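You operate a simulated robot arm through the tools that you are given. There is no shell and no other tool.

The job below is to be done with a simulated robot arm. You get a single attempt, and the scene is never put back.

Task
The clock has run down: wind the time weight and start the pendulum.
Fine: wind its hook at least up to the brass marks, leave the other two pulls, push gently and shut the door.

It is judged by the outcome, as a careful person would: the job done as asked, and still so three seconds after it is handed in. It fails if anything else is knocked over, pushed out of place, dropped, spilled or broken.

Robot
A 6-joint arm with a three-finger gripper, fixed in place. Base frame: the origin is on the floor under the middle of its stand, x ahead of it, y to its left, z up. Lengths are in m, angles in rad, forces in N, time in s.
It reaches about 1.213 m from its shoulder. Its first joint turns from -2.897 to 2.897 rad. Payload 4.89 kg.
The TCP is the grasp point between the finger pads, 0.03 m short of the fingertips. In the tool frame z runs along the fingers and y along their closing line. The gripper opens to 0.164 m; its body begins 0.125 m behind the TCP.
Orientation is told as [roll, pitch, yaw] about the base's x, y, z axes, in that order, counted from this pose: with the fingers straight down and closing along the base's y, the tool's x points along the base's -x, its y along +y and its z along -z.

Tools
- The arm moves only by the tool move_arm. Its argument "rows" is a list of rows, each an object (a shift or turn left out is 0, a gripper value left out holds the last) with "travel": the shift along the base's x, y, z in units of 200 mm (1.0 is 200 mm), a list of three; "rotation": the turn, a rotation vector about the base's x, y, z in units of 45 degrees (1.0 is 45 degrees), a list of three. In form: [{"travel": [dx, dy, dz], "rotation": [ax, ay, az]}, ...]. A call has 1 to 20 rows; each row is the pose to reach, as a shift and turn from the pose commanded when the call began. "claw" is the gripper command, from -1 (fully open) to 1 (shut), values between in proportion, set as the call begins (left out, the last holds). A call with a number of a shift or a turn outside -1 to 1 is refused whole. Rows are played at 5 a second. More than 0.05 m and 0.15 rad between two rows, or a gripper value outside its range, and nothing of the call is played. A pose out of reach is approached as far as the arm can. The call stops where the force on the tool passes 70 N (or 10 N more than at its start, if that is more) or the arm is blocked; 0.2 s more then pass. The fingers move at their own pace (about 0.108 m/s each) and stop on an object; they squeeze with about 28 N. The grip force told is the motor's: it shows also when the fingers shut on nothing. Time passes only in rows, and 0.2 s behind the last, so rows that repeat a pose let the fingers close. It gives the time, the measured TCP pose, the force on the tool (base axes), the opening and the grip force at its end, in the units of the frame above (readings bear some noise), with the torque about the TCP (base axes, N m) and any sound that the robot's microphone picked up.
- Cameras (640 x 400 px; columns grow to the right, rows downward): "scene" is fixed at [0.0496, 0.6505, 1.3805]; the picture's right is [-0.76, -0.65, 0.00], its down [-0.17, 0.20, -0.96] and it looks along [0.63, -0.73, -0.27] (base axes); focal length 333 px, centre (320, 200). "wrist" rides on the gripper at [0.076, -0.002, -0.152] in the tool frame; the picture's right is [0.02, 1.00, 0.00], its down [-0.88, 0.02, -0.47] and it looks along [-0.47, 0.01, 0.88] (tool axes); focal length 247 px, centre (320, 200). There is no depth. A picture from a camera that has moved, and an enlarged one, comes with that camera's place and axes in the base frame and with its lens.
- camera(camera): a new picture of that camera. The clock stands still meanwhile.
- slide_trunk(by): moves the trunk up (or, below 0, down) by that many m; the arm rides with it, the base frame stays. It gives what a move gives, with no picture.
- zoom(camera, box): a new picture of the part [left, top, right, bottom] of that camera's present view, enlarged. The clock stands still meanwhile.
- sign_off(): hands the job in; it is judged then, once.

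Nothing tells you positions but the pictures and the camera data. Unless the task says otherwise, let go and move clear before handing in.

The tools are called after ">>>" as a command line: name --argument value ..., lists and objects as JSON in quotes. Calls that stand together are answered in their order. move_arm: Moves the arm, as the interface text tells. Its arguments: {"type":"object","properties":{"rows":{"type":"array","items":{"type":"object","properties":{"travel":{"type":"array","items":{"type":"number"}},"rotation":{"type":"array","items":{"type":"number"}}}}},"claw":{"type":"number"}},"required":["rows"]} The other tools are called the same way: slide_trunk (by) moves the trunk up or down; camera (camera) takes a picture; zoom (camera, box) takes an enlarged picture of a part of a camera's view; sign_off () hands the job in.

At the start:

```text
clock: 0.0
eef_pos: [0.5758, -0.1964, 1.2737]
orientation: [-0.001, 0.001, -0.003]
force: [-0.8, 0.0, 0.5]
wrist_torque: [0.02, -0.02, -0.02]
finger_gap: 0.1639
finger_force: 0.0
trunk travel left (down, up): [-0.1, 0.29]
```

scene: 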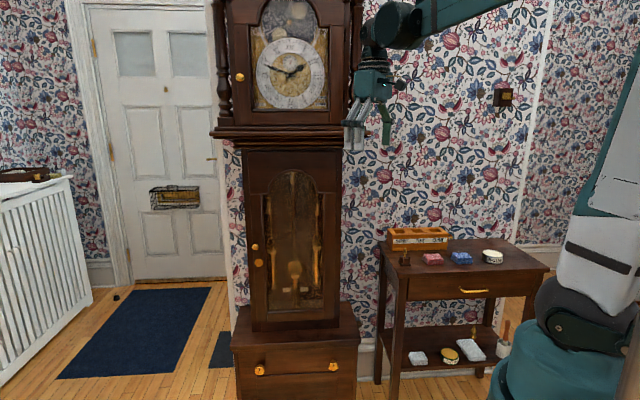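
wrist: 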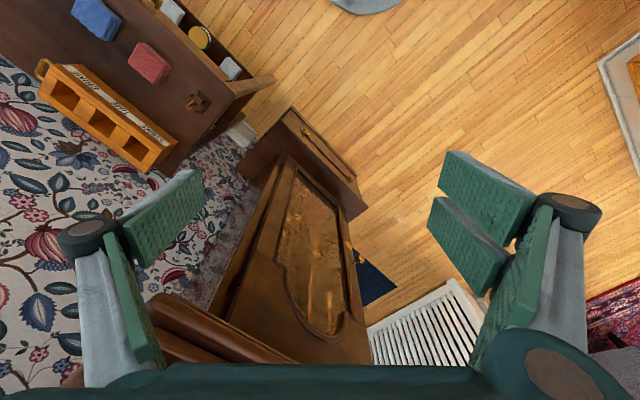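

I see a longcase clock with a closed trunk door (small knobs on its left edge), and a side table to the right with a three-slot box and other items. I'll zoom in on the clock door, the dial and the table before moving.

>>> zoom --camera "scene" --box '[230, 150, 360, 330]'

>>> zoom --camera "scene" --box '[210, 0, 380, 150]'

>>> zoom --camera "scene" --box '[370, 210, 560, 380]'

>>> zoom --camera "wrist" --box '[0, 0, 400, 370]'

```text
2.22 times, centred on (295, 240) of scene
camera zoom: at [0.0496, 0.6505, 1.3805], right [-0.76, -0.65, 0.0], down [-0.17, 0.2, -0.96], along [0.63, -0.73, -0.27], focal length 740 px, centre (376, 111)
```

zoom: 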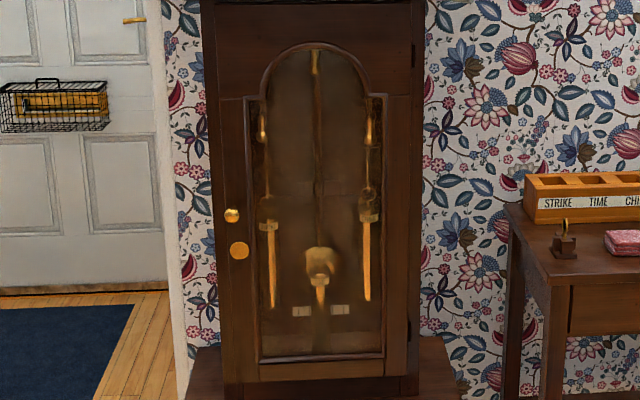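

```text
2.67 times, centred on (295, 75) of scene
camera zoom: at [0.0496, 0.6505, 1.3805], right [-0.76, -0.65, 0.0], down [-0.17, 0.2, -0.96], along [0.63, -0.73, -0.27], focal length 887 px, centre (387, 533)
```

zoom: 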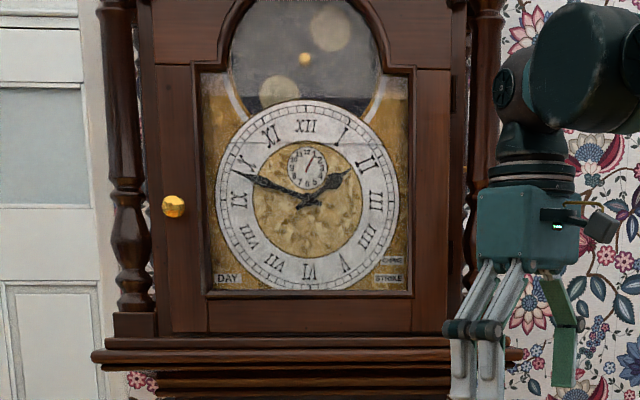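

```text
2.35 times, centred on (465, 295) of scene
camera zoom: at [0.0496, 0.6505, 1.3805], right [-0.76, -0.65, 0.0], down [-0.17, 0.2, -0.96], along [0.63, -0.73, -0.27], focal length 783 px, centre (-21, -24)
```

zoom: 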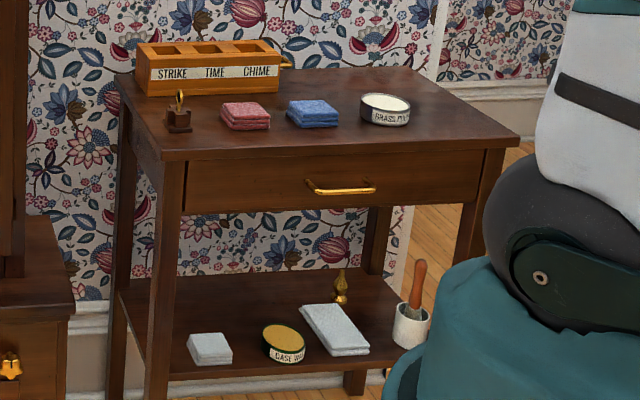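

```text
1.08 times, centred on (200, 185) of wrist (not enlarged: the box is as wide or as high as the picture)
camera zoom: at [0.5011, -0.1973, 1.4256], right [-0.02, 1.0, 0.0], down [0.88, 0.02, 0.47], along [0.47, 0.01, -0.88], focal length 267 px, centre (450, 216)
```

zoom: 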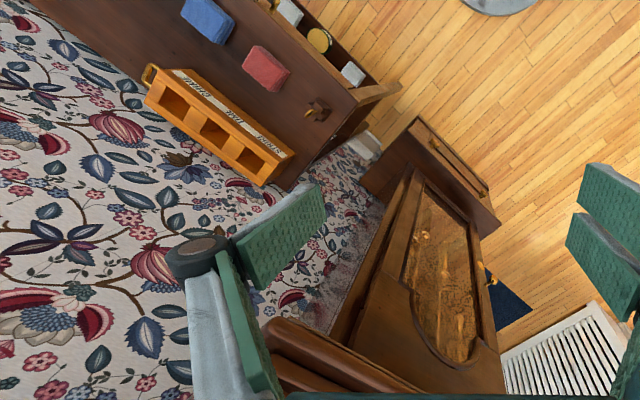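

The clock faces the camera at an angle. The winding will likely be done by the pulls inside the trunk door, so I'll look more closely at the door, the knobs and the inside.

>>> zoom --camera "scene" --box '[250, 165, 340, 235]'

>>> zoom --camera "scene" --box '[240, 225, 340, 325]'

>>> zoom --camera "wrist" --box '[220, 100, 400, 370]'

>>> zoom --camera "scene" --box '[225, 310, 365, 400]'

```text
5.71 times, centred on (295, 200) of scene
camera zoom: at [0.0496, 0.6505, 1.3805], right [-0.76, -0.65, 0.0], down [-0.17, 0.2, -0.96], along [0.63, -0.73, -0.27], focal length 1902 px, centre (463, 200)
```

zoom: 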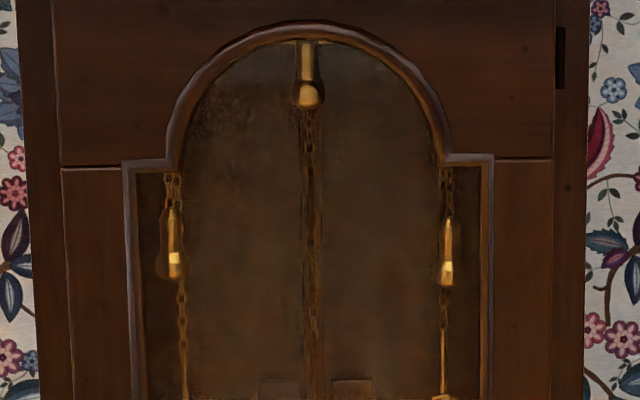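

```text
4.00 times, centred on (290, 275) of scene
camera zoom: at [0.0496, 0.6505, 1.3805], right [-0.76, -0.65, 0.0], down [-0.17, 0.2, -0.96], along [0.63, -0.73, -0.27], focal length 1331 px, centre (440, -100)
```

zoom: 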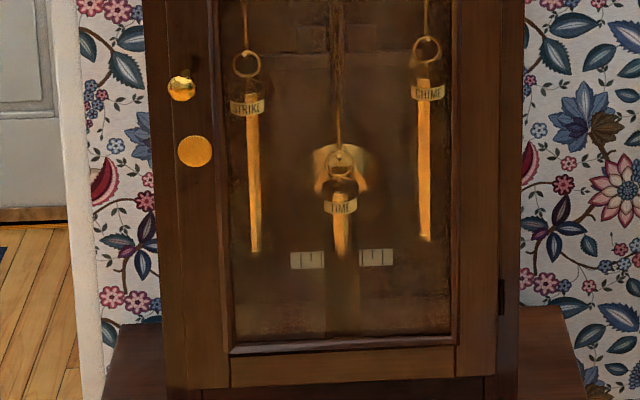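

```text
1.48 times, centred on (310, 235) of wrist
camera zoom: at [0.5011, -0.1973, 1.4256], right [-0.02, 1.0, 0.0], down [0.88, 0.02, 0.47], along [0.47, 0.01, -0.88], focal length 366 px, centre (335, 148)
```

zoom: 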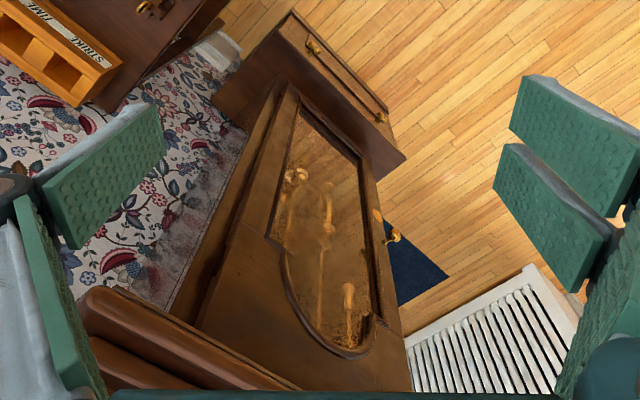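

```text
4.44 times, centred on (295, 355) of scene
camera zoom: at [0.0496, 0.6505, 1.3805], right [-0.76, -0.65, 0.0], down [-0.17, 0.2, -0.96], along [0.63, -0.73, -0.27], focal length 1479 px, centre (431, -489)
```

zoom: 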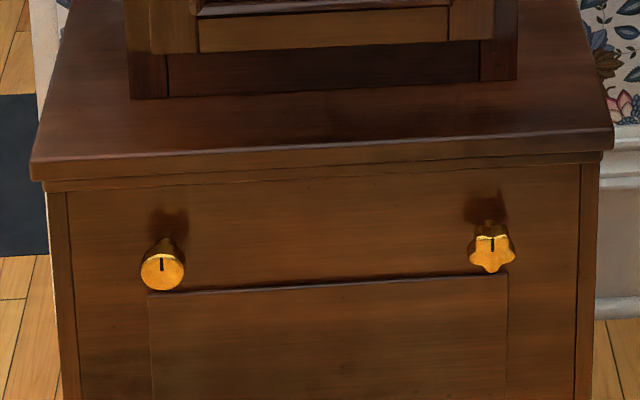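

The clock front faces base direction [-0.71, 0.71, 0], at 45° to the base axes. By triangulation the door knob is near [0.995, -0.071, 0.870], with the hinges on the right. Inside, the TIME pull hangs high at the centre and its weight hangs low. I'll first back the hand off into the open and start tilting it to horizontal.

>>> move_arm --rows '[{"travel": [0.053, 0.14, -0.071], "rotation": [0, -0.143, 0]}, {"travel": [0.106, 0.28, -0.143], "rotation": [0, -0.286, 0]}, {"travel": [0.159, 0.42, -0.214], "rotation": [0, -0.429, 0]}, {"travel": [0.211, 0.56, -0.286], "rotation": [0, -0.571, 0]}, {"travel": [0.264, 0.7, -0.357], "rotation": [0, -0.714, 0]}, {"travel": [0.317, 0.84, -0.429], "rotation": [0, -0.857, 0]}, {"travel": [0.37, 0.98, -0.5], "rotation": [0, -1, 0]}]' --claw -1

```text
clock: 1.6
eef_pos: [0.6494, -0.001, 1.174]
orientation: [0.0, -0.787, 0.0]
force: [0.0, -0.2, 0.0]
wrist_torque: [0.06, -0.03, 0.01]
finger_gap: 0.164
finger_force: 0.0
trunk travel left (down, up): [-0.1, 0.29]
```

The tilt went as commanded. I'll continue to horizontal while lowering toward door-knob height.

>>> move_arm --rows '[{"travel": [0.05, 0.036, -0.12], "rotation": [0, -0.143, 0]}, {"travel": [0.1, 0.071, -0.24], "rotation": [0, -0.286, 0]}, {"travel": [0.15, 0.107, -0.36], "rotation": [0, -0.429, 0]}, {"travel": [0.2, 0.143, -0.48], "rotation": [0, -0.571, 0]}, {"travel": [0.25, 0.179, -0.6], "rotation": [0, -0.714, 0]}, {"travel": [0.3, 0.214, -0.72], "rotation": [0, -0.857, 0]}, {"travel": [0.35, 0.25, -0.87], "rotation": [0, -1, 0]}]'

>>> camera --camera "scene"

>>> camera --camera "wrist"

```text
clock: 3.2
eef_pos: [0.7447, 0.0546, 1.0735]
orientation: [1.301, -1.497, -1.297]
force: [0.0, -0.8, 2.2]
wrist_torque: [-0.29, 0.46, 0.13]
finger_gap: 0.164
finger_force: 0.0
out of reach, approached as far as the arm can: row 6, 7
trunk travel left (down, up): [-0.1, 0.29]
```

```text
taken
```

scene: 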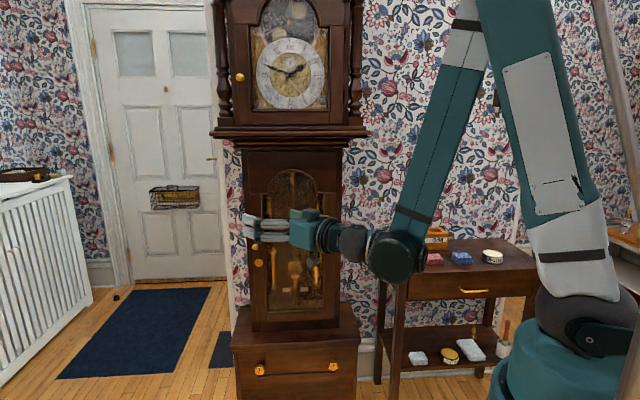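

```text
taken
camera wrist: at [0.5932, 0.0589, 0.9996], right [0.0, 1.0, 0.05], down [-0.46, -0.04, 0.89], along [0.89, -0.02, 0.46], focal length 247 px, centre (320, 200)
```

wrist: 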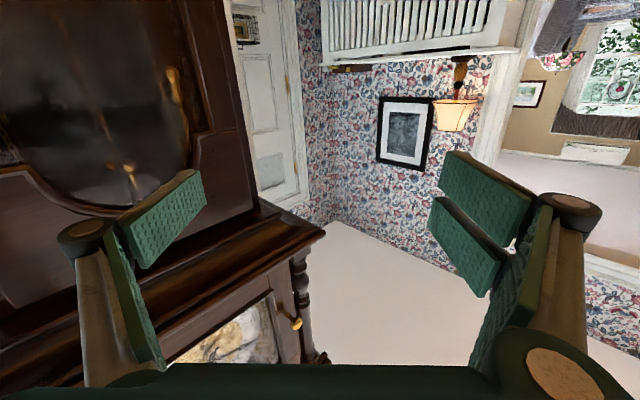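

The hand is nearly horizontal, but the arm is folded too tightly for the last rows. I'll yaw it to face the clock and extend, which should open the elbow.

>>> move_arm --rows '[{"travel": [0.12, -0.01, 0], "rotation": [0, 0, -0.143]}, {"travel": [0.24, -0.02, 0], "rotation": [0, 0, -0.286]}, {"travel": [0.36, -0.03, 0], "rotation": [0, 0, -0.429]}, {"travel": [0.48, -0.04, 0], "rotation": [0, 0, -0.571]}, {"travel": [0.6, -0.045, 0], "rotation": [0, 0, -0.714]}, {"travel": [0.72, -0.05, 0], "rotation": [0, 0, -0.857]}, {"travel": [0.835, -0.0575, 0], "rotation": [0, 0, -1]}]'

>>> camera --camera "scene"

>>> camera --camera "wrist"

```text
clock: 4.8
eef_pos: [0.9105, 0.0404, 1.0796]
orientation: [2.397, -1.571, 3.102]
force: [-0.6, -1.3, 1.4]
wrist_torque: [0.16, 0.14, 0.19]
finger_gap: 0.1638
finger_force: 0.1
trunk travel left (down, up): [-0.1, 0.29]
```

```text
taken
```

scene: 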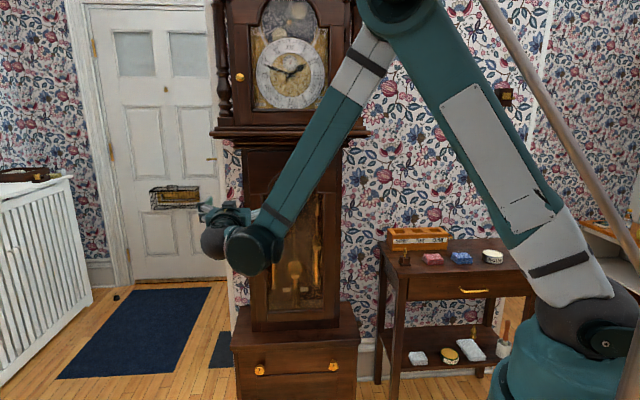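

```text
taken
camera wrist: at [0.8051, 0.1479, 1.0019], right [0.71, 0.71, -0.02], down [-0.32, 0.35, 0.88], along [0.63, -0.62, 0.47], focal length 247 px, centre (320, 200)
```

wrist: 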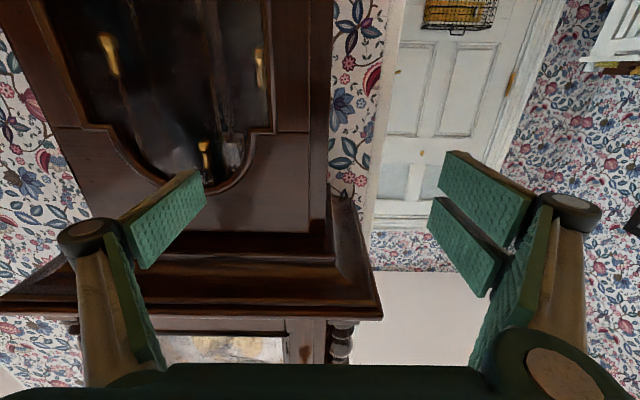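

The hand now points straight into the clock with its camera below, so the wrist picture is upside-down. I can see the three pulls through the glass, with TIME in the middle and highest. I'll lower to knob height, keeping about 14 cm in front of the door.

>>> move_arm --rows '[{"travel": [-0.013, -0.013, -0.2]}, {"travel": [-0.026, -0.026, -0.4]}, {"travel": [-0.04, -0.04, -0.6]}, {"travel": [-0.053, -0.053, -0.8]}, {"travel": [-0.067, -0.067, -1.0]}]'

>>> camera --camera "scene"

>>> camera --camera "wrist"

```text
clock: 6.0
eef_pos: [0.8982, 0.029, 0.8796]
orientation: [2.719, -1.571, 2.779]
force: [-0.3, -0.9, 1.1]
wrist_torque: [0.12, 0.12, 0.22]
finger_gap: 0.1641
finger_force: 0.0
trunk travel left (down, up): [-0.1, 0.29]
```

```text
taken
```

scene: 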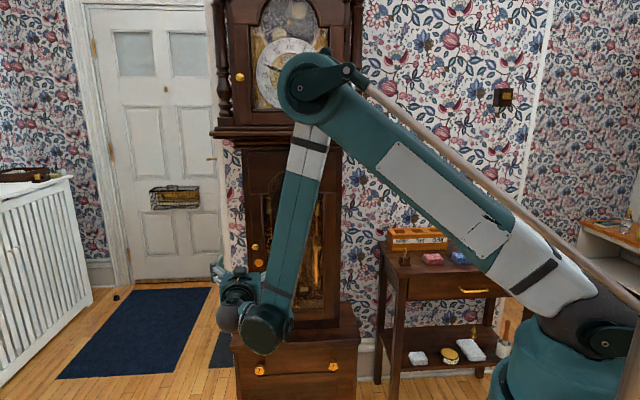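

```text
taken
camera wrist: at [0.791, 0.1356, 0.8019], right [0.71, 0.71, -0.02], down [-0.32, 0.35, 0.88], along [0.63, -0.62, 0.47], focal length 247 px, centre (320, 200)
```

wrist: 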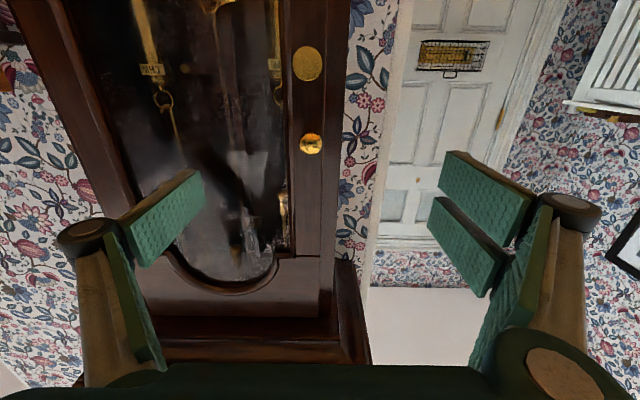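

The knob sits about 13 cm ahead of the grasp point, at almost the same height and 1 cm to clock-right. I'll part-close the fingers and approach in two steps.

>>> move_arm --rows '[{"travel": [0.053, -0.124, 0]}, {"travel": [0.106, -0.247, 0]}, {"travel": [0.177, -0.247, 0]}, {"travel": [0.177, -0.247, 0]}]' --claw 0.15

>>> camera --camera "wrist"

>>> zoom --camera "scene" --box '[200, 210, 320, 350]'

```text
clock: 7.0
eef_pos: [0.9337, -0.0227, 0.8781]
orientation: [-1.961, -1.571, 1.176]
force: [-1.3, 0.5, 0.8]
wrist_torque: [0.03, 0.02, -0.02]
finger_gap: 0.0697
finger_force: 0.0
trunk travel left (down, up): [-0.1, 0.29]
```

```text
taken
camera wrist: at [0.8276, 0.0858, 0.8006], right [0.71, 0.71, -0.02], down [-0.32, 0.35, 0.88], along [0.63, -0.62, 0.47], focal length 247 px, centre (320, 200)
```

wrist: 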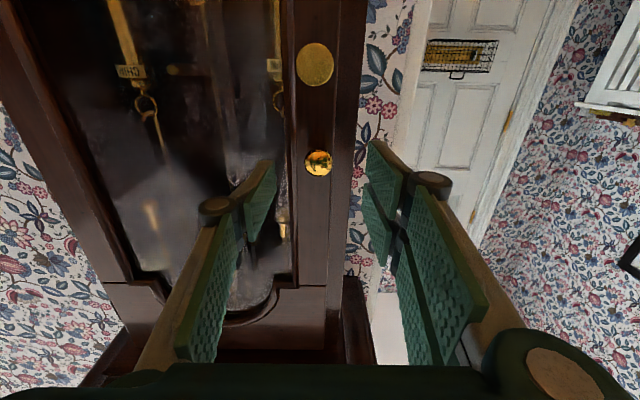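

```text
2.86 times, centred on (260, 280) of scene
camera zoom: at [0.0496, 0.6505, 1.3805], right [-0.76, -0.65, 0.0], down [-0.17, 0.2, -0.96], along [0.63, -0.73, -0.27], focal length 951 px, centre (491, -29)
```

zoom: 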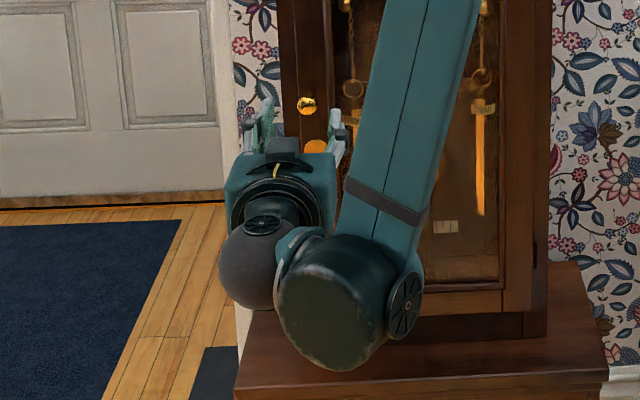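

The knob is centred between the fingers. I'll go forward another 4.5 cm and check the clearance to the door face.

>>> move_arm --rows '[{"travel": [0.08, -0.08, 0.005]}, {"travel": [0.159, -0.159, 0.01]}]'

>>> camera --camera "wrist"

>>> zoom --camera "scene" --box '[220, 220, 310, 300]'

```text
clock: 7.6
eef_pos: [0.9651, -0.0528, 0.8794]
orientation: [-2.339, -1.571, 1.557]
force: [-0.2, 1.4, 1.1]
wrist_torque: [0.05, 0.02, -0.01]
finger_gap: 0.0698
finger_force: 0.1
trunk travel left (down, up): [-0.1, 0.29]
```

```text
taken
camera wrist: at [0.859, 0.0546, 0.8027], right [0.71, 0.71, -0.02], down [-0.32, 0.35, 0.88], along [0.63, -0.61, 0.47], focal length 247 px, centre (320, 200)
```

wrist: 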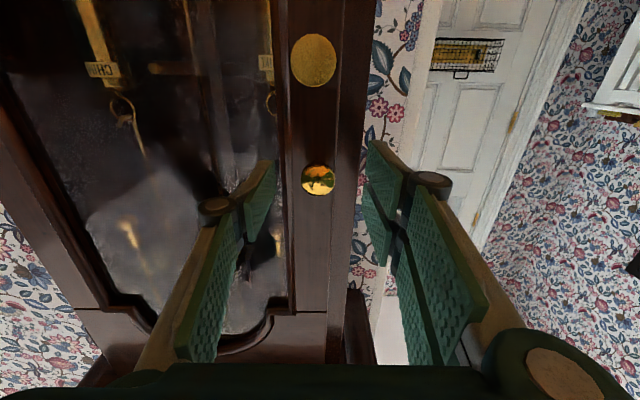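

```text
5.00 times, centred on (265, 260) of scene
camera zoom: at [0.0496, 0.6505, 1.3805], right [-0.76, -0.65, 0.0], down [-0.17, 0.2, -0.96], along [0.63, -0.73, -0.27], focal length 1664 px, centre (595, -100)
```

zoom: 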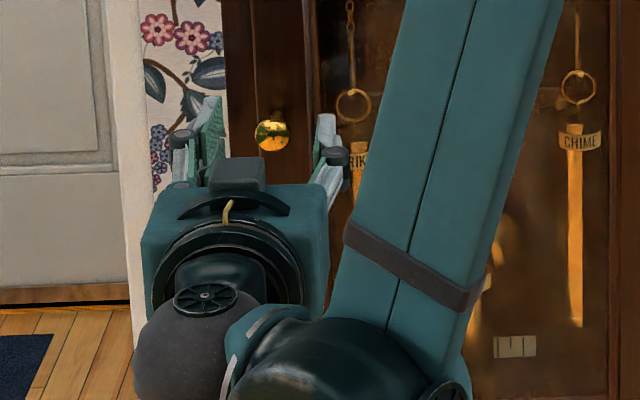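

The knob is about 1.5 cm ahead of the grasp point and the door face about 4 cm behind the knob. I'll nudge forward 1 cm and close on it.

>>> move_arm --rows '[{"travel": [0.025, -0.045, -0.015]}, {"travel": [0.025, -0.045, -0.015]}]'

>>> move_arm --rows '[{"travel": [0, 0, 0]}, {"travel": [0, 0, 0]}, {"travel": [0, 0, 0]}, {"travel": [0, 0, 0]}]' --claw 1

>>> camera --camera "wrist"

>>> zoom --camera "scene" --box '[220, 220, 310, 300]'

```text
clock: 8.2
eef_pos: [0.9716, -0.0626, 0.8778]
orientation: [-1.876, -1.571, 1.091]
force: [0.9, -0.1, 0.3]
wrist_torque: [0.04, 0.01, 0.01]
finger_gap: 0.0699
finger_force: 0.0
trunk travel left (down, up): [-0.1, 0.29]
```

```text
clock: 9.2
eef_pos: [0.971, -0.0606, 0.8772]
orientation: [-2.039, -1.568, 1.255]
force: [12.0, 14.4, 4.9]
wrist_torque: [0.01, 0.0, 0.32]
finger_gap: 0.0256
finger_force: 45.6
trunk travel left (down, up): [-0.1, 0.29]
```

```text
taken
camera wrist: at [0.8644, 0.0464, 0.7995], right [0.71, 0.71, -0.02], down [-0.32, 0.35, 0.88], along [0.63, -0.61, 0.47], focal length 247 px, centre (320, 200)
```

wrist: 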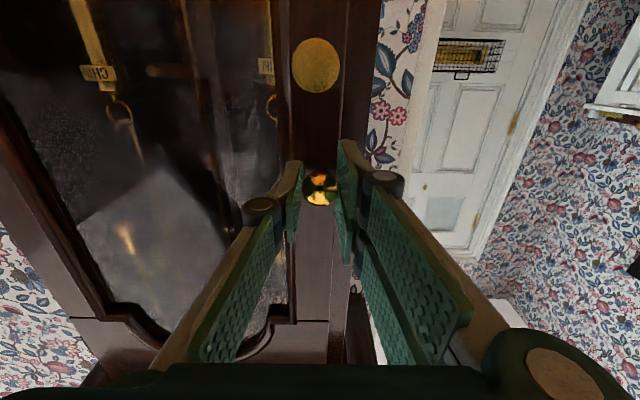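

```text
5.00 times, centred on (265, 260) of scene
camera zoom: at [0.0496, 0.6505, 1.3805], right [-0.76, -0.65, 0.0], down [-0.17, 0.2, -0.96], along [0.63, -0.73, -0.27], focal length 1664 px, centre (595, -100)
```

zoom: 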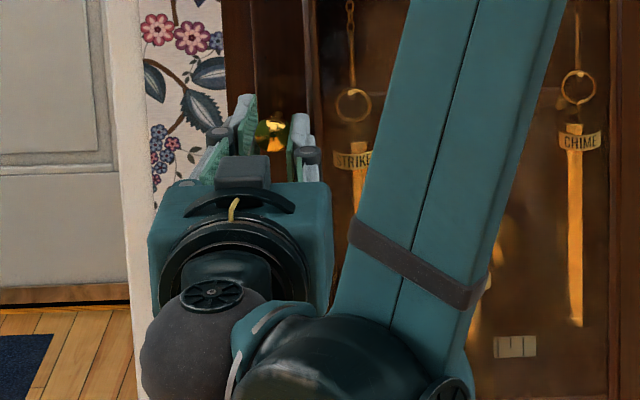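

I have the knob (gap 2.56 cm). I'll try a gentle pull along the door's arc, turning with it, and watch the forces in case of a catch.

>>> move_arm --rows '[{"travel": [-0.027, 0.02, 0], "rotation": [0, 0, 0.028]}, {"travel": [-0.054, 0.04, 0], "rotation": [0, 0, 0.056]}, {"travel": [-0.082, 0.058, 0], "rotation": [0, 0, 0.083]}, {"travel": [-0.11, 0.077, 0], "rotation": [0, 0, 0.111]}]'

>>> camera --camera "wrist"

>>> camera --camera "scene"

```text
clock: 10.2
eef_pos: [0.9488, -0.0456, 0.8761]
orientation: [-1.23, -1.57, 0.535]
force: [11.2, 17.4, -0.6]
wrist_torque: [0.05, 0.11, 0.38]
finger_gap: 0.0254
finger_force: 45.0
trunk travel left (down, up): [-0.1, 0.29]
```

```text
taken
camera wrist: at [0.833, 0.0513, 0.7996], right [0.64, 0.77, -0.02], down [-0.35, 0.32, 0.88], along [0.68, -0.56, 0.47], focal length 247 px, centre (320, 200)
```

wrist: 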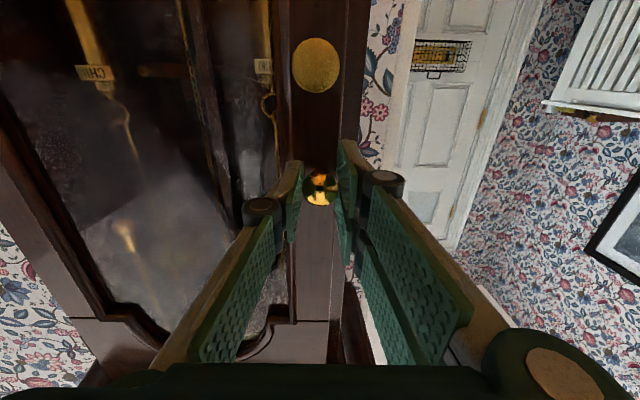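

```text
taken
```

scene: 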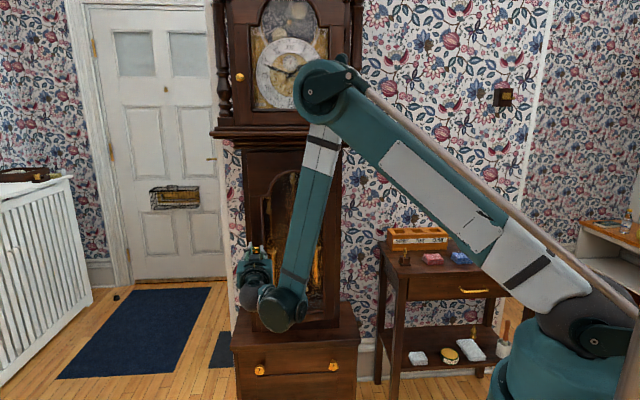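

The door swings with no latch, and the side force is a steady 20 N, so my arc is slightly too tight. I'll ease that by 3 mm and continue the arc to about 30°.

>>> move_arm --rows '[{"travel": [-0.05, 0.04, 0], "rotation": [0, 0, 0.056]}, {"travel": [-0.105, 0.078, 0], "rotation": [0, 0, 0.111]}, {"travel": [-0.165, 0.107, 0], "rotation": [0, 0, 0.167]}, {"travel": [-0.226, 0.135, 0], "rotation": [0, 0, 0.222]}, {"travel": [-0.288, 0.159, 0], "rotation": [0, 0, 0.278]}, {"travel": [-0.351, 0.181, 0], "rotation": [0, 0, 0.333]}, {"travel": [-0.415, 0.2, 0], "rotation": [0, 0, 0.389]}, {"travel": [-0.48, 0.216, 0], "rotation": [0, 0, 0.444]}, {"travel": [-0.545, 0.229, 0], "rotation": [0, 0, 0.5]}, {"travel": [-0.612, 0.24, 0], "rotation": [0, 0, 0.556]}]'

>>> camera --camera "wrist"

>>> camera --camera "scene"

```text
clock: 10.8
eef_pos: [0.9401, -0.0411, 0.885]
orientation: [0.41, -1.562, -1.059]
force: [-6.6, -13.2, -27.7]
wrist_torque: [0.56, 0.59, -0.07]
finger_gap: 0.0259
finger_force: 45.3
out of reach, approached as far as the arm can: row 1, 2
trunk travel left (down, up): [-0.1, 0.29]
stopped in row 2: the force on the tool passed its limit at 94 N (the readings are from after the stop); the commanded pose is now the measured one
```

```text
taken
camera wrist: at [0.8203, 0.0505, 0.8085], right [0.6, 0.8, -0.02], down [-0.36, 0.29, 0.88], along [0.71, -0.53, 0.47], focal length 247 px, centre (320, 200)
```

wrist: 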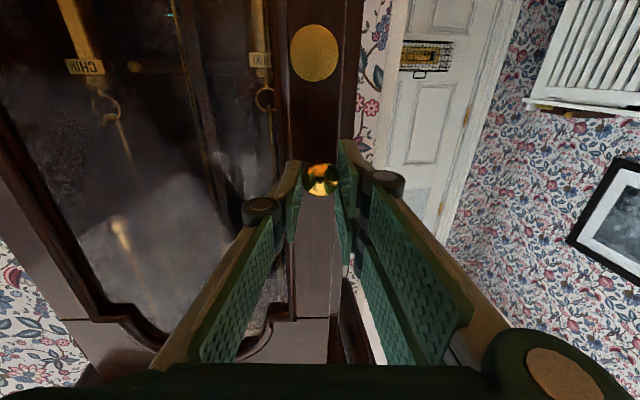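

```text
taken
```

scene: 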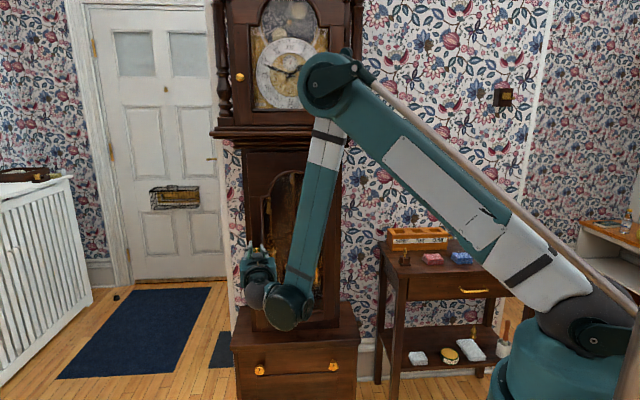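

The wrist hit a joint limit as the hand yawed toward facing straight out from the base, and that lifted the hand. I'll restore the earlier yaw and continue the pull by translation only, letting the ball knob turn between the pads.

>>> move_arm --rows '[{"travel": [-0.006, 0.008, -0.013], "rotation": [0, 0, -0.06]}, {"travel": [-0.012, 0.016, -0.027], "rotation": [0, 0, -0.12]}, {"travel": [-0.018, 0.025, -0.04], "rotation": [0, 0, -0.178]}]'

```text
clock: 11.6
eef_pos: [0.9359, -0.0353, 0.8805]
orientation: [0.746, -1.568, -1.533]
force: [-9.2, -15.0, 35.4]
wrist_torque: [-0.53, -0.37, -0.37]
finger_gap: 0.025
finger_force: 45.2
trunk travel left (down, up): [-0.1, 0.29]
```

>>> move_arm --rows '[{"travel": [-0.025, 0.009, 0.015]}, {"travel": [-0.05, 0.018, 0.015]}, {"travel": [-0.11, 0.047, 0.015]}, {"travel": [-0.171, 0.075, 0.015]}, {"travel": [-0.234, 0.098, 0.015]}, {"travel": [-0.296, 0.121, 0.015]}]'

>>> camera --camera "wrist"

>>> camera --camera "scene"

```text
clock: 12.8
eef_pos: [0.8993, -0.0174, 0.8826]
orientation: [0.324, -1.554, -1.122]
force: [-4.6, -15.7, -25.5]
wrist_torque: [0.28, 0.2, 0.27]
finger_gap: 0.0246
finger_force: 44.9
out of reach, approached as far as the arm can: row 5, 6
trunk travel left (down, up): [-0.1, 0.29]
stopped in row 6: the force on the tool passed its limit at 86 N (the readings are from after the stop); the commanded pose is now the measured one
```

```text
taken
camera wrist: at [0.7927, 0.0919, 0.8079], right [0.72, 0.7, -0.02], down [-0.31, 0.34, 0.89], along [0.63, -0.63, 0.46], focal length 247 px, centre (320, 200)
```

wrist: 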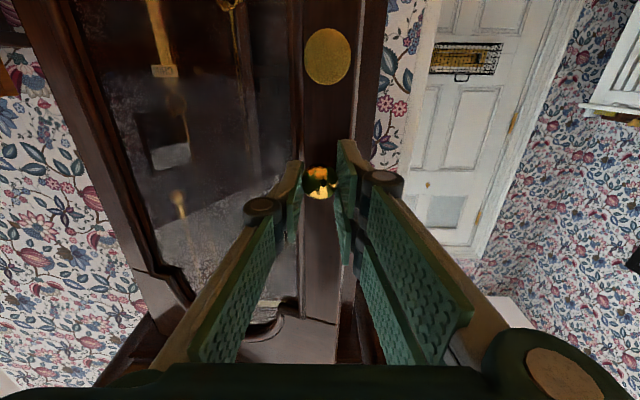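

```text
taken
```

scene: 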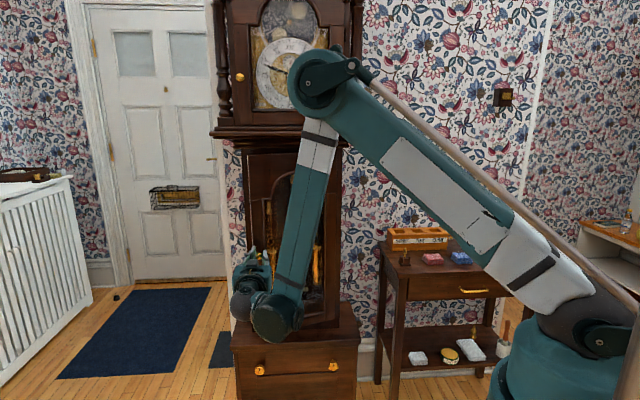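

The door is about 16° open, and the limit comes from the wrist bending to horizontal below a steep forearm. I'll pitch the hand 30° fingers-down about the knob, where the ball can turn in the grip, to free the wrist.

>>> move_arm --rows '[{"travel": [0, 0, 0.002], "rotation": [0.079, 0.079, 0]}, {"travel": [0, 0, 0.004], "rotation": [0.157, 0.157, 0]}, {"travel": [0.001, -0.001, 0.008], "rotation": [0.236, 0.236, 0]}, {"travel": [0.002, -0.002, 0.011], "rotation": [0.314, 0.314, 0]}, {"travel": [0.003, -0.003, 0.014], "rotation": [0.393, 0.393, 0]}, {"travel": [0.004, -0.004, 0.016], "rotation": [0.471, 0.471, 0]}]'

>>> camera --camera "wrist"

>>> camera --camera "scene"

```text
clock: 14.2
eef_pos: [0.8988, -0.0171, 0.8885]
orientation: [-0.004, -1.036, -0.794]
force: [-6.5, -14.9, 10.7]
wrist_torque: [-1.14, -1.15, -0.17]
finger_gap: 0.0248
finger_force: 44.7
trunk travel left (down, up): [-0.1, 0.29]
```

```text
taken
camera wrist: at [0.7806, 0.1035, 0.8996], right [0.71, 0.71, -0.02], down [0.04, -0.02, 1.0], along [0.71, -0.71, -0.04], focal length 247 px, centre (320, 200)
```

wrist: 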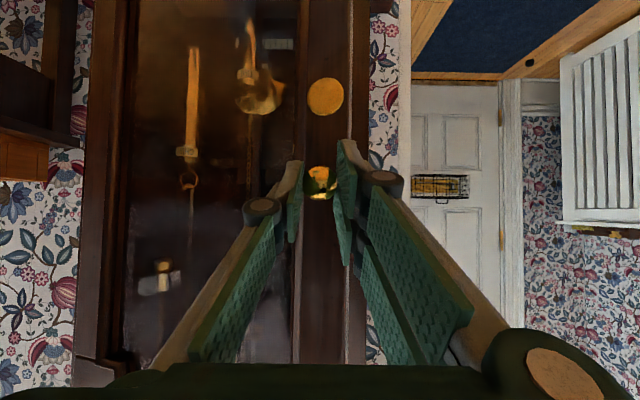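

```text
taken
```

scene: 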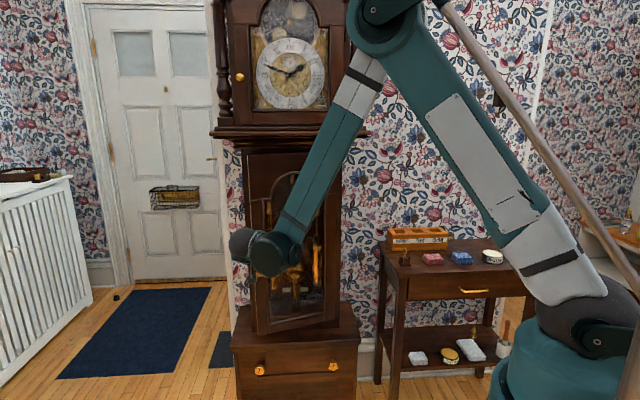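

That freed the wrist. I'll continue along the arc from about 16° to 40°, rotating with the door.

>>> move_arm --rows '[{"travel": [-0.054, 0.015, 0.008], "rotation": [0, 0, 0.044]}, {"travel": [-0.108, 0.029, 0.008], "rotation": [0, 0, 0.089]}, {"travel": [-0.174, 0.045, 0.008], "rotation": [0, 0, 0.144]}, {"travel": [-0.24, 0.06, 0.008], "rotation": [0, 0, 0.2]}, {"travel": [-0.306, 0.071, 0.008], "rotation": [0, 0, 0.256]}, {"travel": [-0.373, 0.081, 0.008], "rotation": [0, 0, 0.311]}, {"travel": [-0.44, 0.087, 0.008], "rotation": [0, 0, 0.367]}, {"travel": [-0.508, 0.09, 0.008], "rotation": [0, 0, 0.422]}, {"travel": [-0.575, 0.09, 0.008], "rotation": [0, 0, 0.478]}, {"travel": [-0.643, 0.087, 0.008], "rotation": [0, 0, 0.533]}]'

>>> camera --camera "scene"

>>> camera --camera "wrist"

```text
clock: 16.4
eef_pos: [0.7715, 0.0019, 0.8889]
orientation: [-0.004, -1.035, -0.373]
force: [-0.2, 12.0, -27.6]
wrist_torque: [0.41, 0.35, 0.01]
finger_gap: 0.0243
finger_force: 45.1
trunk travel left (down, up): [-0.1, 0.29]
```

```text
taken
```

scene: 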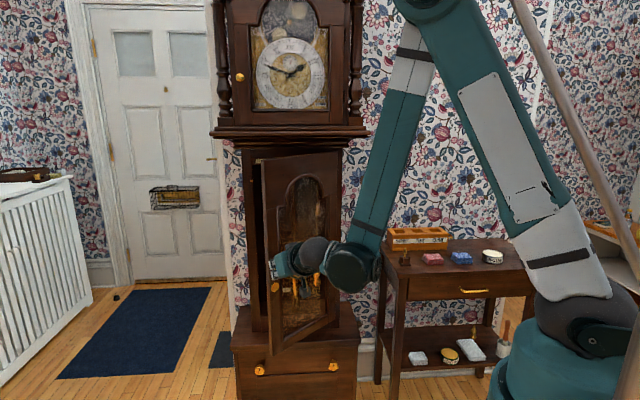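

```text
taken
camera wrist: at [0.6153, 0.0627, 0.9], right [0.36, 0.93, -0.02], down [0.05, 0.0, 1.0], along [0.93, -0.36, -0.04], focal length 247 px, centre (320, 200)
```

wrist: 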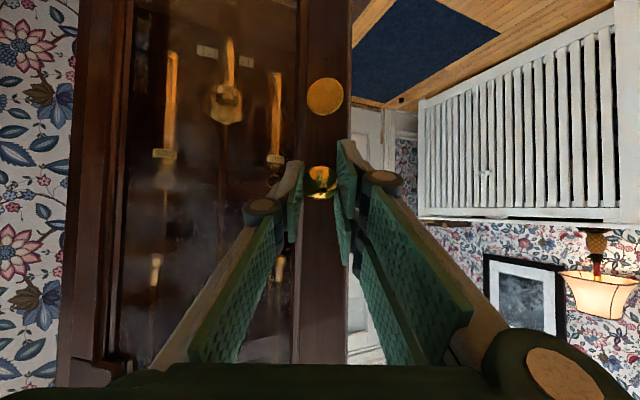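

The door is at about 40° and following cleanly. I'll carry on toward 60°, slightly lower to relax the vertical load.

>>> move_arm --rows '[{"travel": [-0.067, -0.007, -0.008], "rotation": [0, 0, 0.056]}, {"travel": [-0.135, -0.015, -0.01], "rotation": [0, 0, 0.111]}, {"travel": [-0.202, -0.027, -0.01], "rotation": [0, 0, 0.167]}, {"travel": [-0.268, -0.041, -0.01], "rotation": [0, 0, 0.222]}, {"travel": [-0.333, -0.059, -0.01], "rotation": [0, 0, 0.278]}, {"travel": [-0.397, -0.079, -0.01], "rotation": [0, 0, 0.333]}, {"travel": [-0.46, -0.102, -0.01], "rotation": [0, 0, 0.389]}, {"travel": [-0.523, -0.128, -0.01], "rotation": [0, 0, 0.444]}]'

>>> camera --camera "scene"

>>> camera --camera "wrist"

```text
clock: 17.4
eef_pos: [0.7295, 0.0043, 0.9177]
orientation: [0.01, -1.035, -0.202]
force: [-14.7, 101.1, 5.6]
wrist_torque: [3.23, 1.74, 1.18]
finger_gap: 0.0
finger_force: 45.1
out of reach, approached as far as the arm can: row 1, 2, 3, 4, 5
trunk travel left (down, up): [-0.1, 0.29]
stopped in row 5: the force on the tool passed its limit at 100 N (the readings are from after the stop); the commanded pose is now the measured one
```

```text
taken
```

scene: 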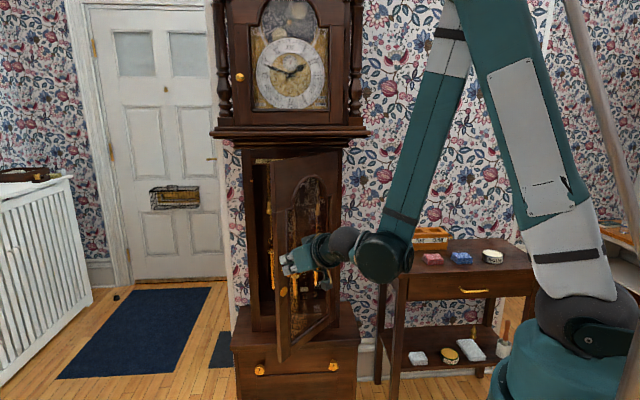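

```text
taken
camera wrist: at [0.5639, 0.0363, 0.9293], right [0.18, 0.98, -0.01], down [0.04, 0.01, 1.0], along [0.98, -0.18, -0.04], focal length 247 px, centre (320, 200)
```

wrist: 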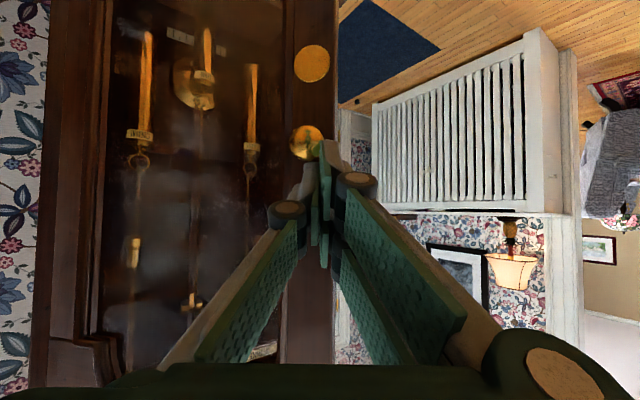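

The grip slipped off above the knob at a reach limit, with the door now about 47° open, and the fingertips are leaning sideways on the knob. I'll relieve that sideways load first, then lift and back away.

>>> move_arm --rows '[{"travel": [0, 0.03, 0.02]}, {"travel": [-0.02, 0.05, 0.1]}, {"travel": [-0.1, 0.06, 0.3]}, {"travel": [-0.2, 0.1, 0.5]}]'

>>> camera --camera "scene"

>>> camera --camera "wrist"

```text
clock: 18.4
eef_pos: [0.6888, 0.0168, 1.0166]
orientation: [-0.001, -1.033, -0.201]
force: [2.4, 0.0, -1.0]
wrist_torque: [-0.03, 0.09, -0.08]
finger_gap: 0.0
finger_force: 44.9
trunk travel left (down, up): [-0.1, 0.29]
```

```text
taken
```

scene: 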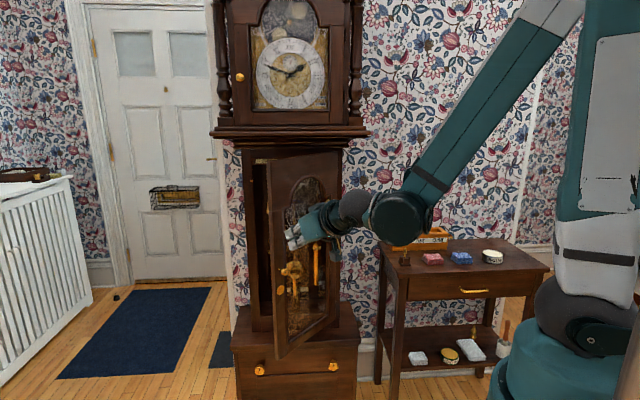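

```text
taken
camera wrist: at [0.5243, 0.0493, 1.0285], right [0.19, 0.98, -0.02], down [0.05, 0.01, 1.0], along [0.98, -0.19, -0.04], focal length 247 px, centre (320, 200)
```

wrist: 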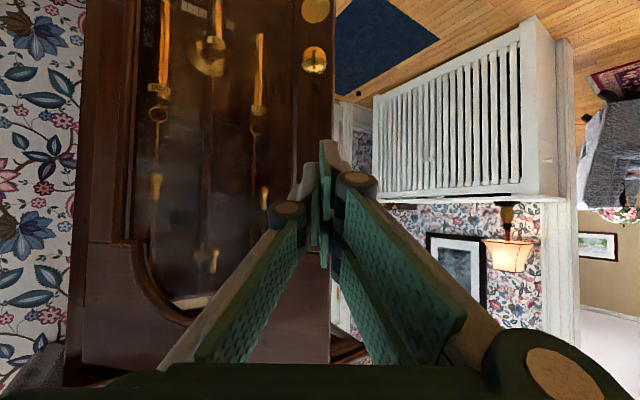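

The door stays where it was left, at about 48°. To open it past 90° I'll push it from inside with closed fingers pointing down over its top corner. First I'll turn the hand back to pointing down while lifting clear.

>>> move_arm --rows '[{"travel": [-0.017, 0.039, 0.143], "rotation": [0.028, 0.137, 0]}, {"travel": [-0.034, 0.077, 0.286], "rotation": [0.056, 0.274, 0]}, {"travel": [-0.051, 0.116, 0.429], "rotation": [0.084, 0.411, 0]}, {"travel": [-0.069, 0.154, 0.571], "rotation": [0.111, 0.547, 0]}, {"travel": [-0.086, 0.193, 0.714], "rotation": [0.139, 0.684, 0]}, {"travel": [-0.103, 0.231, 0.857], "rotation": [0.167, 0.821, 0]}, {"travel": [-0.12, 0.27, 1.0], "rotation": [0.195, 0.958, 0]}]'

>>> camera --camera "scene"

>>> camera --camera "wrist"

```text
clock: 20.0
eef_pos: [0.6643, 0.071, 1.216]
orientation: [0.001, -0.264, -0.201]
force: [-0.4, 0.0, -0.1]
wrist_torque: [0.08, -0.1, -0.02]
finger_gap: 0.0
finger_force: 45.2
trunk travel left (down, up): [-0.1, 0.29]
```

```text
taken
```

scene: 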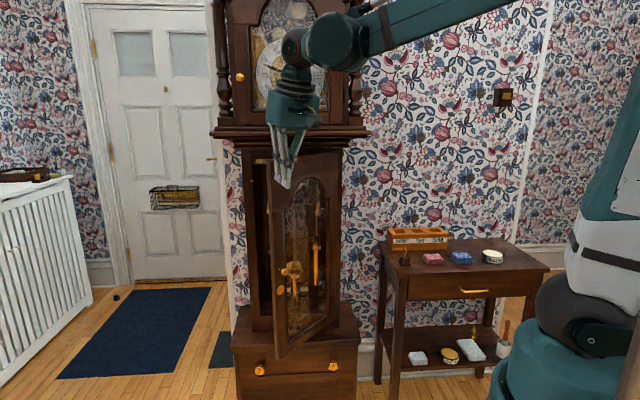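

```text
taken
camera wrist: at [0.554, 0.092, 1.3419], right [0.18, 0.98, 0.0], down [0.71, -0.13, 0.69], along [0.68, -0.13, -0.73], focal length 247 px, centre (320, 200)
```

wrist: 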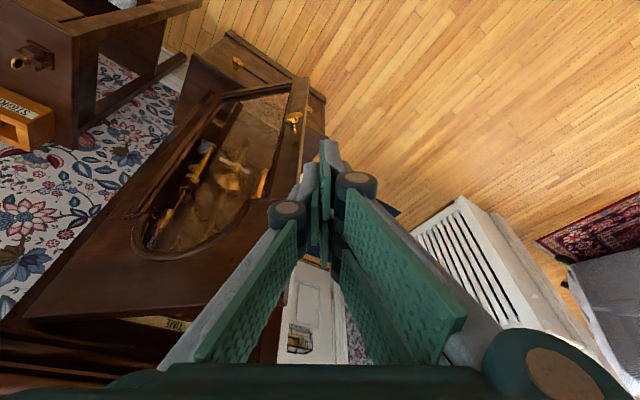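

The hand is almost vertical in front of the door. I'll finish straightening and go above the door's top, then yaw square to the clock and move to behind the door edge.

>>> move_arm --rows '[{"travel": [0, 0.02, 0.2], "rotation": [0.017, 0.082, 0]}, {"travel": [0, 0.04, 0.4], "rotation": [0.034, 0.165, 0]}, {"travel": [0, 0.06, 0.6], "rotation": [0.05, 0.247, 0]}, {"travel": [0, 0.08, 0.8], "rotation": [0.067, 0.329, 0]}, {"travel": [0, 0.08, 0.92], "rotation": [0.067, 0.329, 0]}]'

>>> zoom --camera "scene" --box '[220, 120, 380, 360]'

>>> camera --camera "wrist"

```text
clock: 21.2
eef_pos: [0.6634, 0.087, 1.4003]
orientation: [0.0, -0.001, -0.202]
force: [0.6, -0.4, -0.7]
wrist_torque: [0.02, 0.0, -0.01]
finger_gap: 0.0
finger_force: 44.9
trunk travel left (down, up): [-0.1, 0.29]
```

```text
1.67 times, centred on (300, 240) of scene
camera zoom: at [0.0496, 0.6505, 1.3805], right [-0.76, -0.65, 0.0], down [-0.17, 0.2, -0.96], along [0.63, -0.73, -0.27], focal length 555 px, centre (353, 133)
```

zoom: 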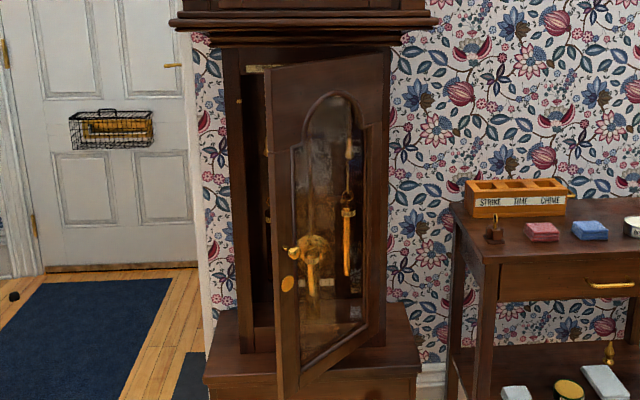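

```text
taken
camera wrist: at [0.5908, 0.101, 1.5529], right [0.18, 0.98, 0.0], down [0.87, -0.16, 0.48], along [0.47, -0.08, -0.88], focal length 247 px, centre (320, 200)
```

wrist: 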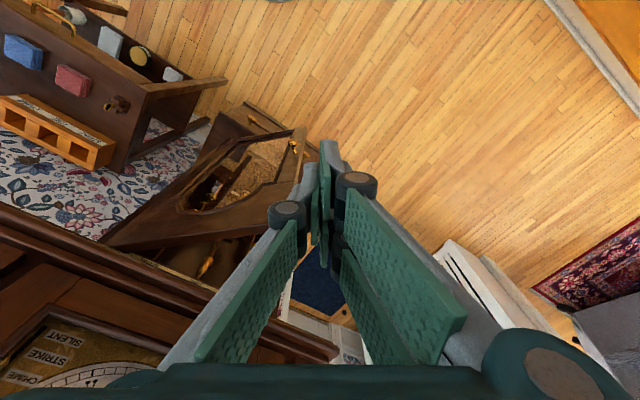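

The hood's moulding sticks out to about 11 cm in front of the door face, so I'll stay ahead of it. I'll yaw square to the clock and move to just left of the door's free edge at this height.

>>> move_arm --rows '[{"travel": [0.157, -0.005, 0], "rotation": [0, 0, -0.124]}, {"travel": [0.314, -0.01, 0], "rotation": [0, 0, -0.247]}, {"travel": [0.471, -0.014, 0], "rotation": [0, 0, -0.371]}, {"travel": [0.629, -0.019, 0], "rotation": [0, 0, -0.495]}, {"travel": [0.786, -0.024, 0], "rotation": [0, 0, -0.618]}, {"travel": [0.943, -0.028, 0], "rotation": [0, 0, -0.742]}]'

>>> camera --camera "scene"

>>> camera --camera "wrist"

```text
clock: 22.6
eef_pos: [0.8512, 0.0782, 1.4025]
orientation: [0.001, -0.004, -0.784]
force: [-2.3, -0.3, 1.6]
wrist_torque: [-0.05, -0.29, -0.01]
finger_gap: 0.0
finger_force: 44.7
trunk travel left (down, up): [-0.1, 0.29]
```

```text
taken
```

scene: 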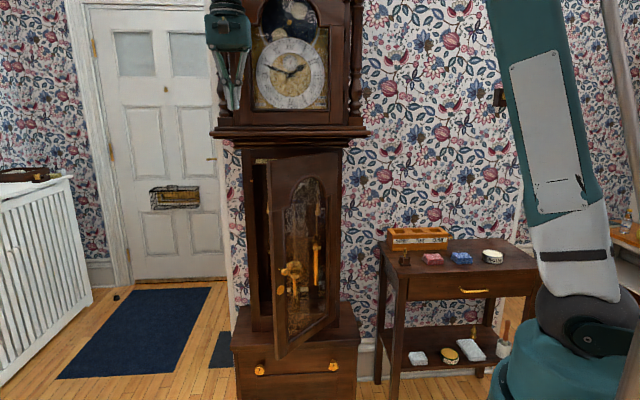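

```text
taken
camera wrist: at [0.7977, 0.1319, 1.5533], right [0.69, 0.72, 0.0], down [0.63, -0.61, 0.48], along [0.34, -0.33, -0.88], focal length 247 px, centre (320, 200)
```

wrist: 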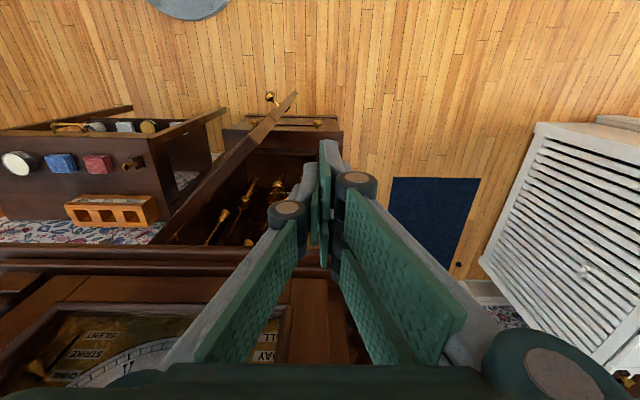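

This overhead view shows the door and pulls. I'll zoom in to pin down the door's free top corner before lowering.

>>> zoom --camera "wrist" --box '[150, 70, 340, 260]'

```text
2.11 times, centred on (245, 165) of wrist
camera zoom: at [0.7977, 0.1319, 1.5533], right [0.69, 0.72, 0.0], down [0.63, -0.61, 0.48], along [0.34, -0.33, -0.88], focal length 520 px, centre (478, 274)
```

zoom: 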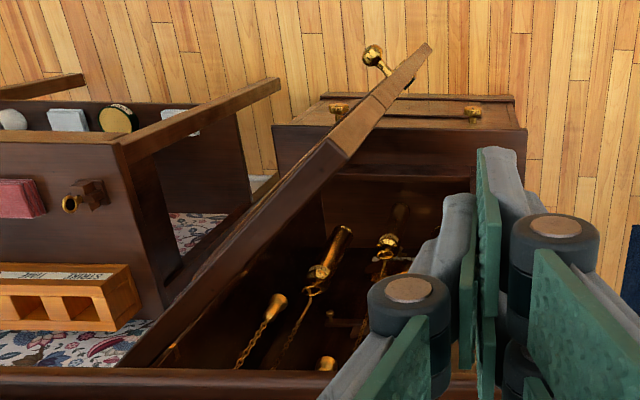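

The door's free top corner is at about u = -0.57, so the closed fingers will clear it by a few centimetres on the left. Lowering now.

>>> move_arm --rows '[{"travel": [0, 0.005, -0.2]}, {"travel": [0, 0.01, -0.4]}, {"travel": [0, 0.01, -0.6]}, {"travel": [0, 0.01, -0.8]}, {"travel": [0, 0.01, -1.0]}]'

>>> camera --camera "scene"

>>> camera --camera "wrist"

```text
clock: 23.8
eef_pos: [0.8508, 0.0826, 1.2008]
orientation: [0.003, -0.003, -0.784]
force: [-0.4, -0.4, -0.2]
wrist_torque: [0.03, -0.08, -0.02]
finger_gap: 0.0001
finger_force: 45.3
trunk travel left (down, up): [-0.1, 0.29]
```

```text
taken
```

scene: 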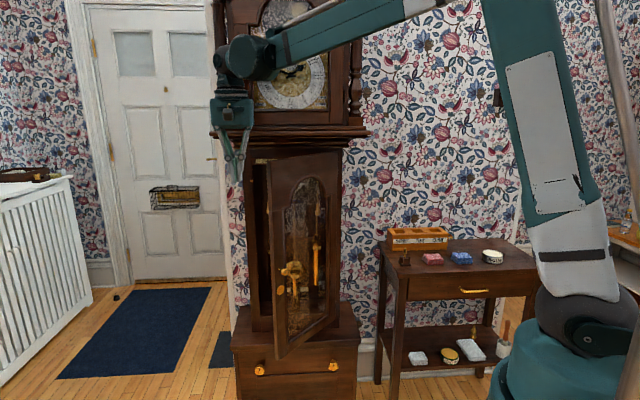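

```text
taken
camera wrist: at [0.7977, 0.1363, 1.3521], right [0.69, 0.72, 0.0], down [0.64, -0.61, 0.48], along [0.34, -0.33, -0.88], focal length 247 px, centre (320, 200)
```

wrist: 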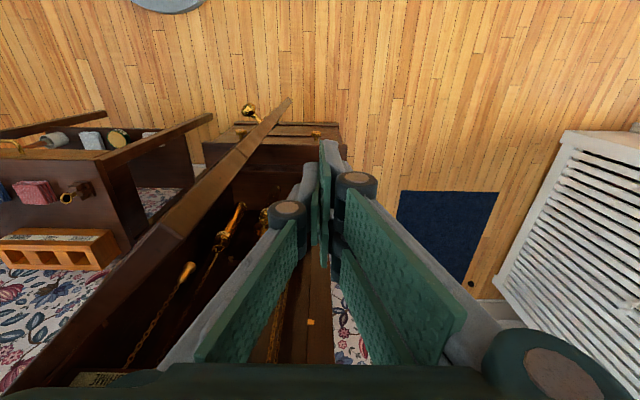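

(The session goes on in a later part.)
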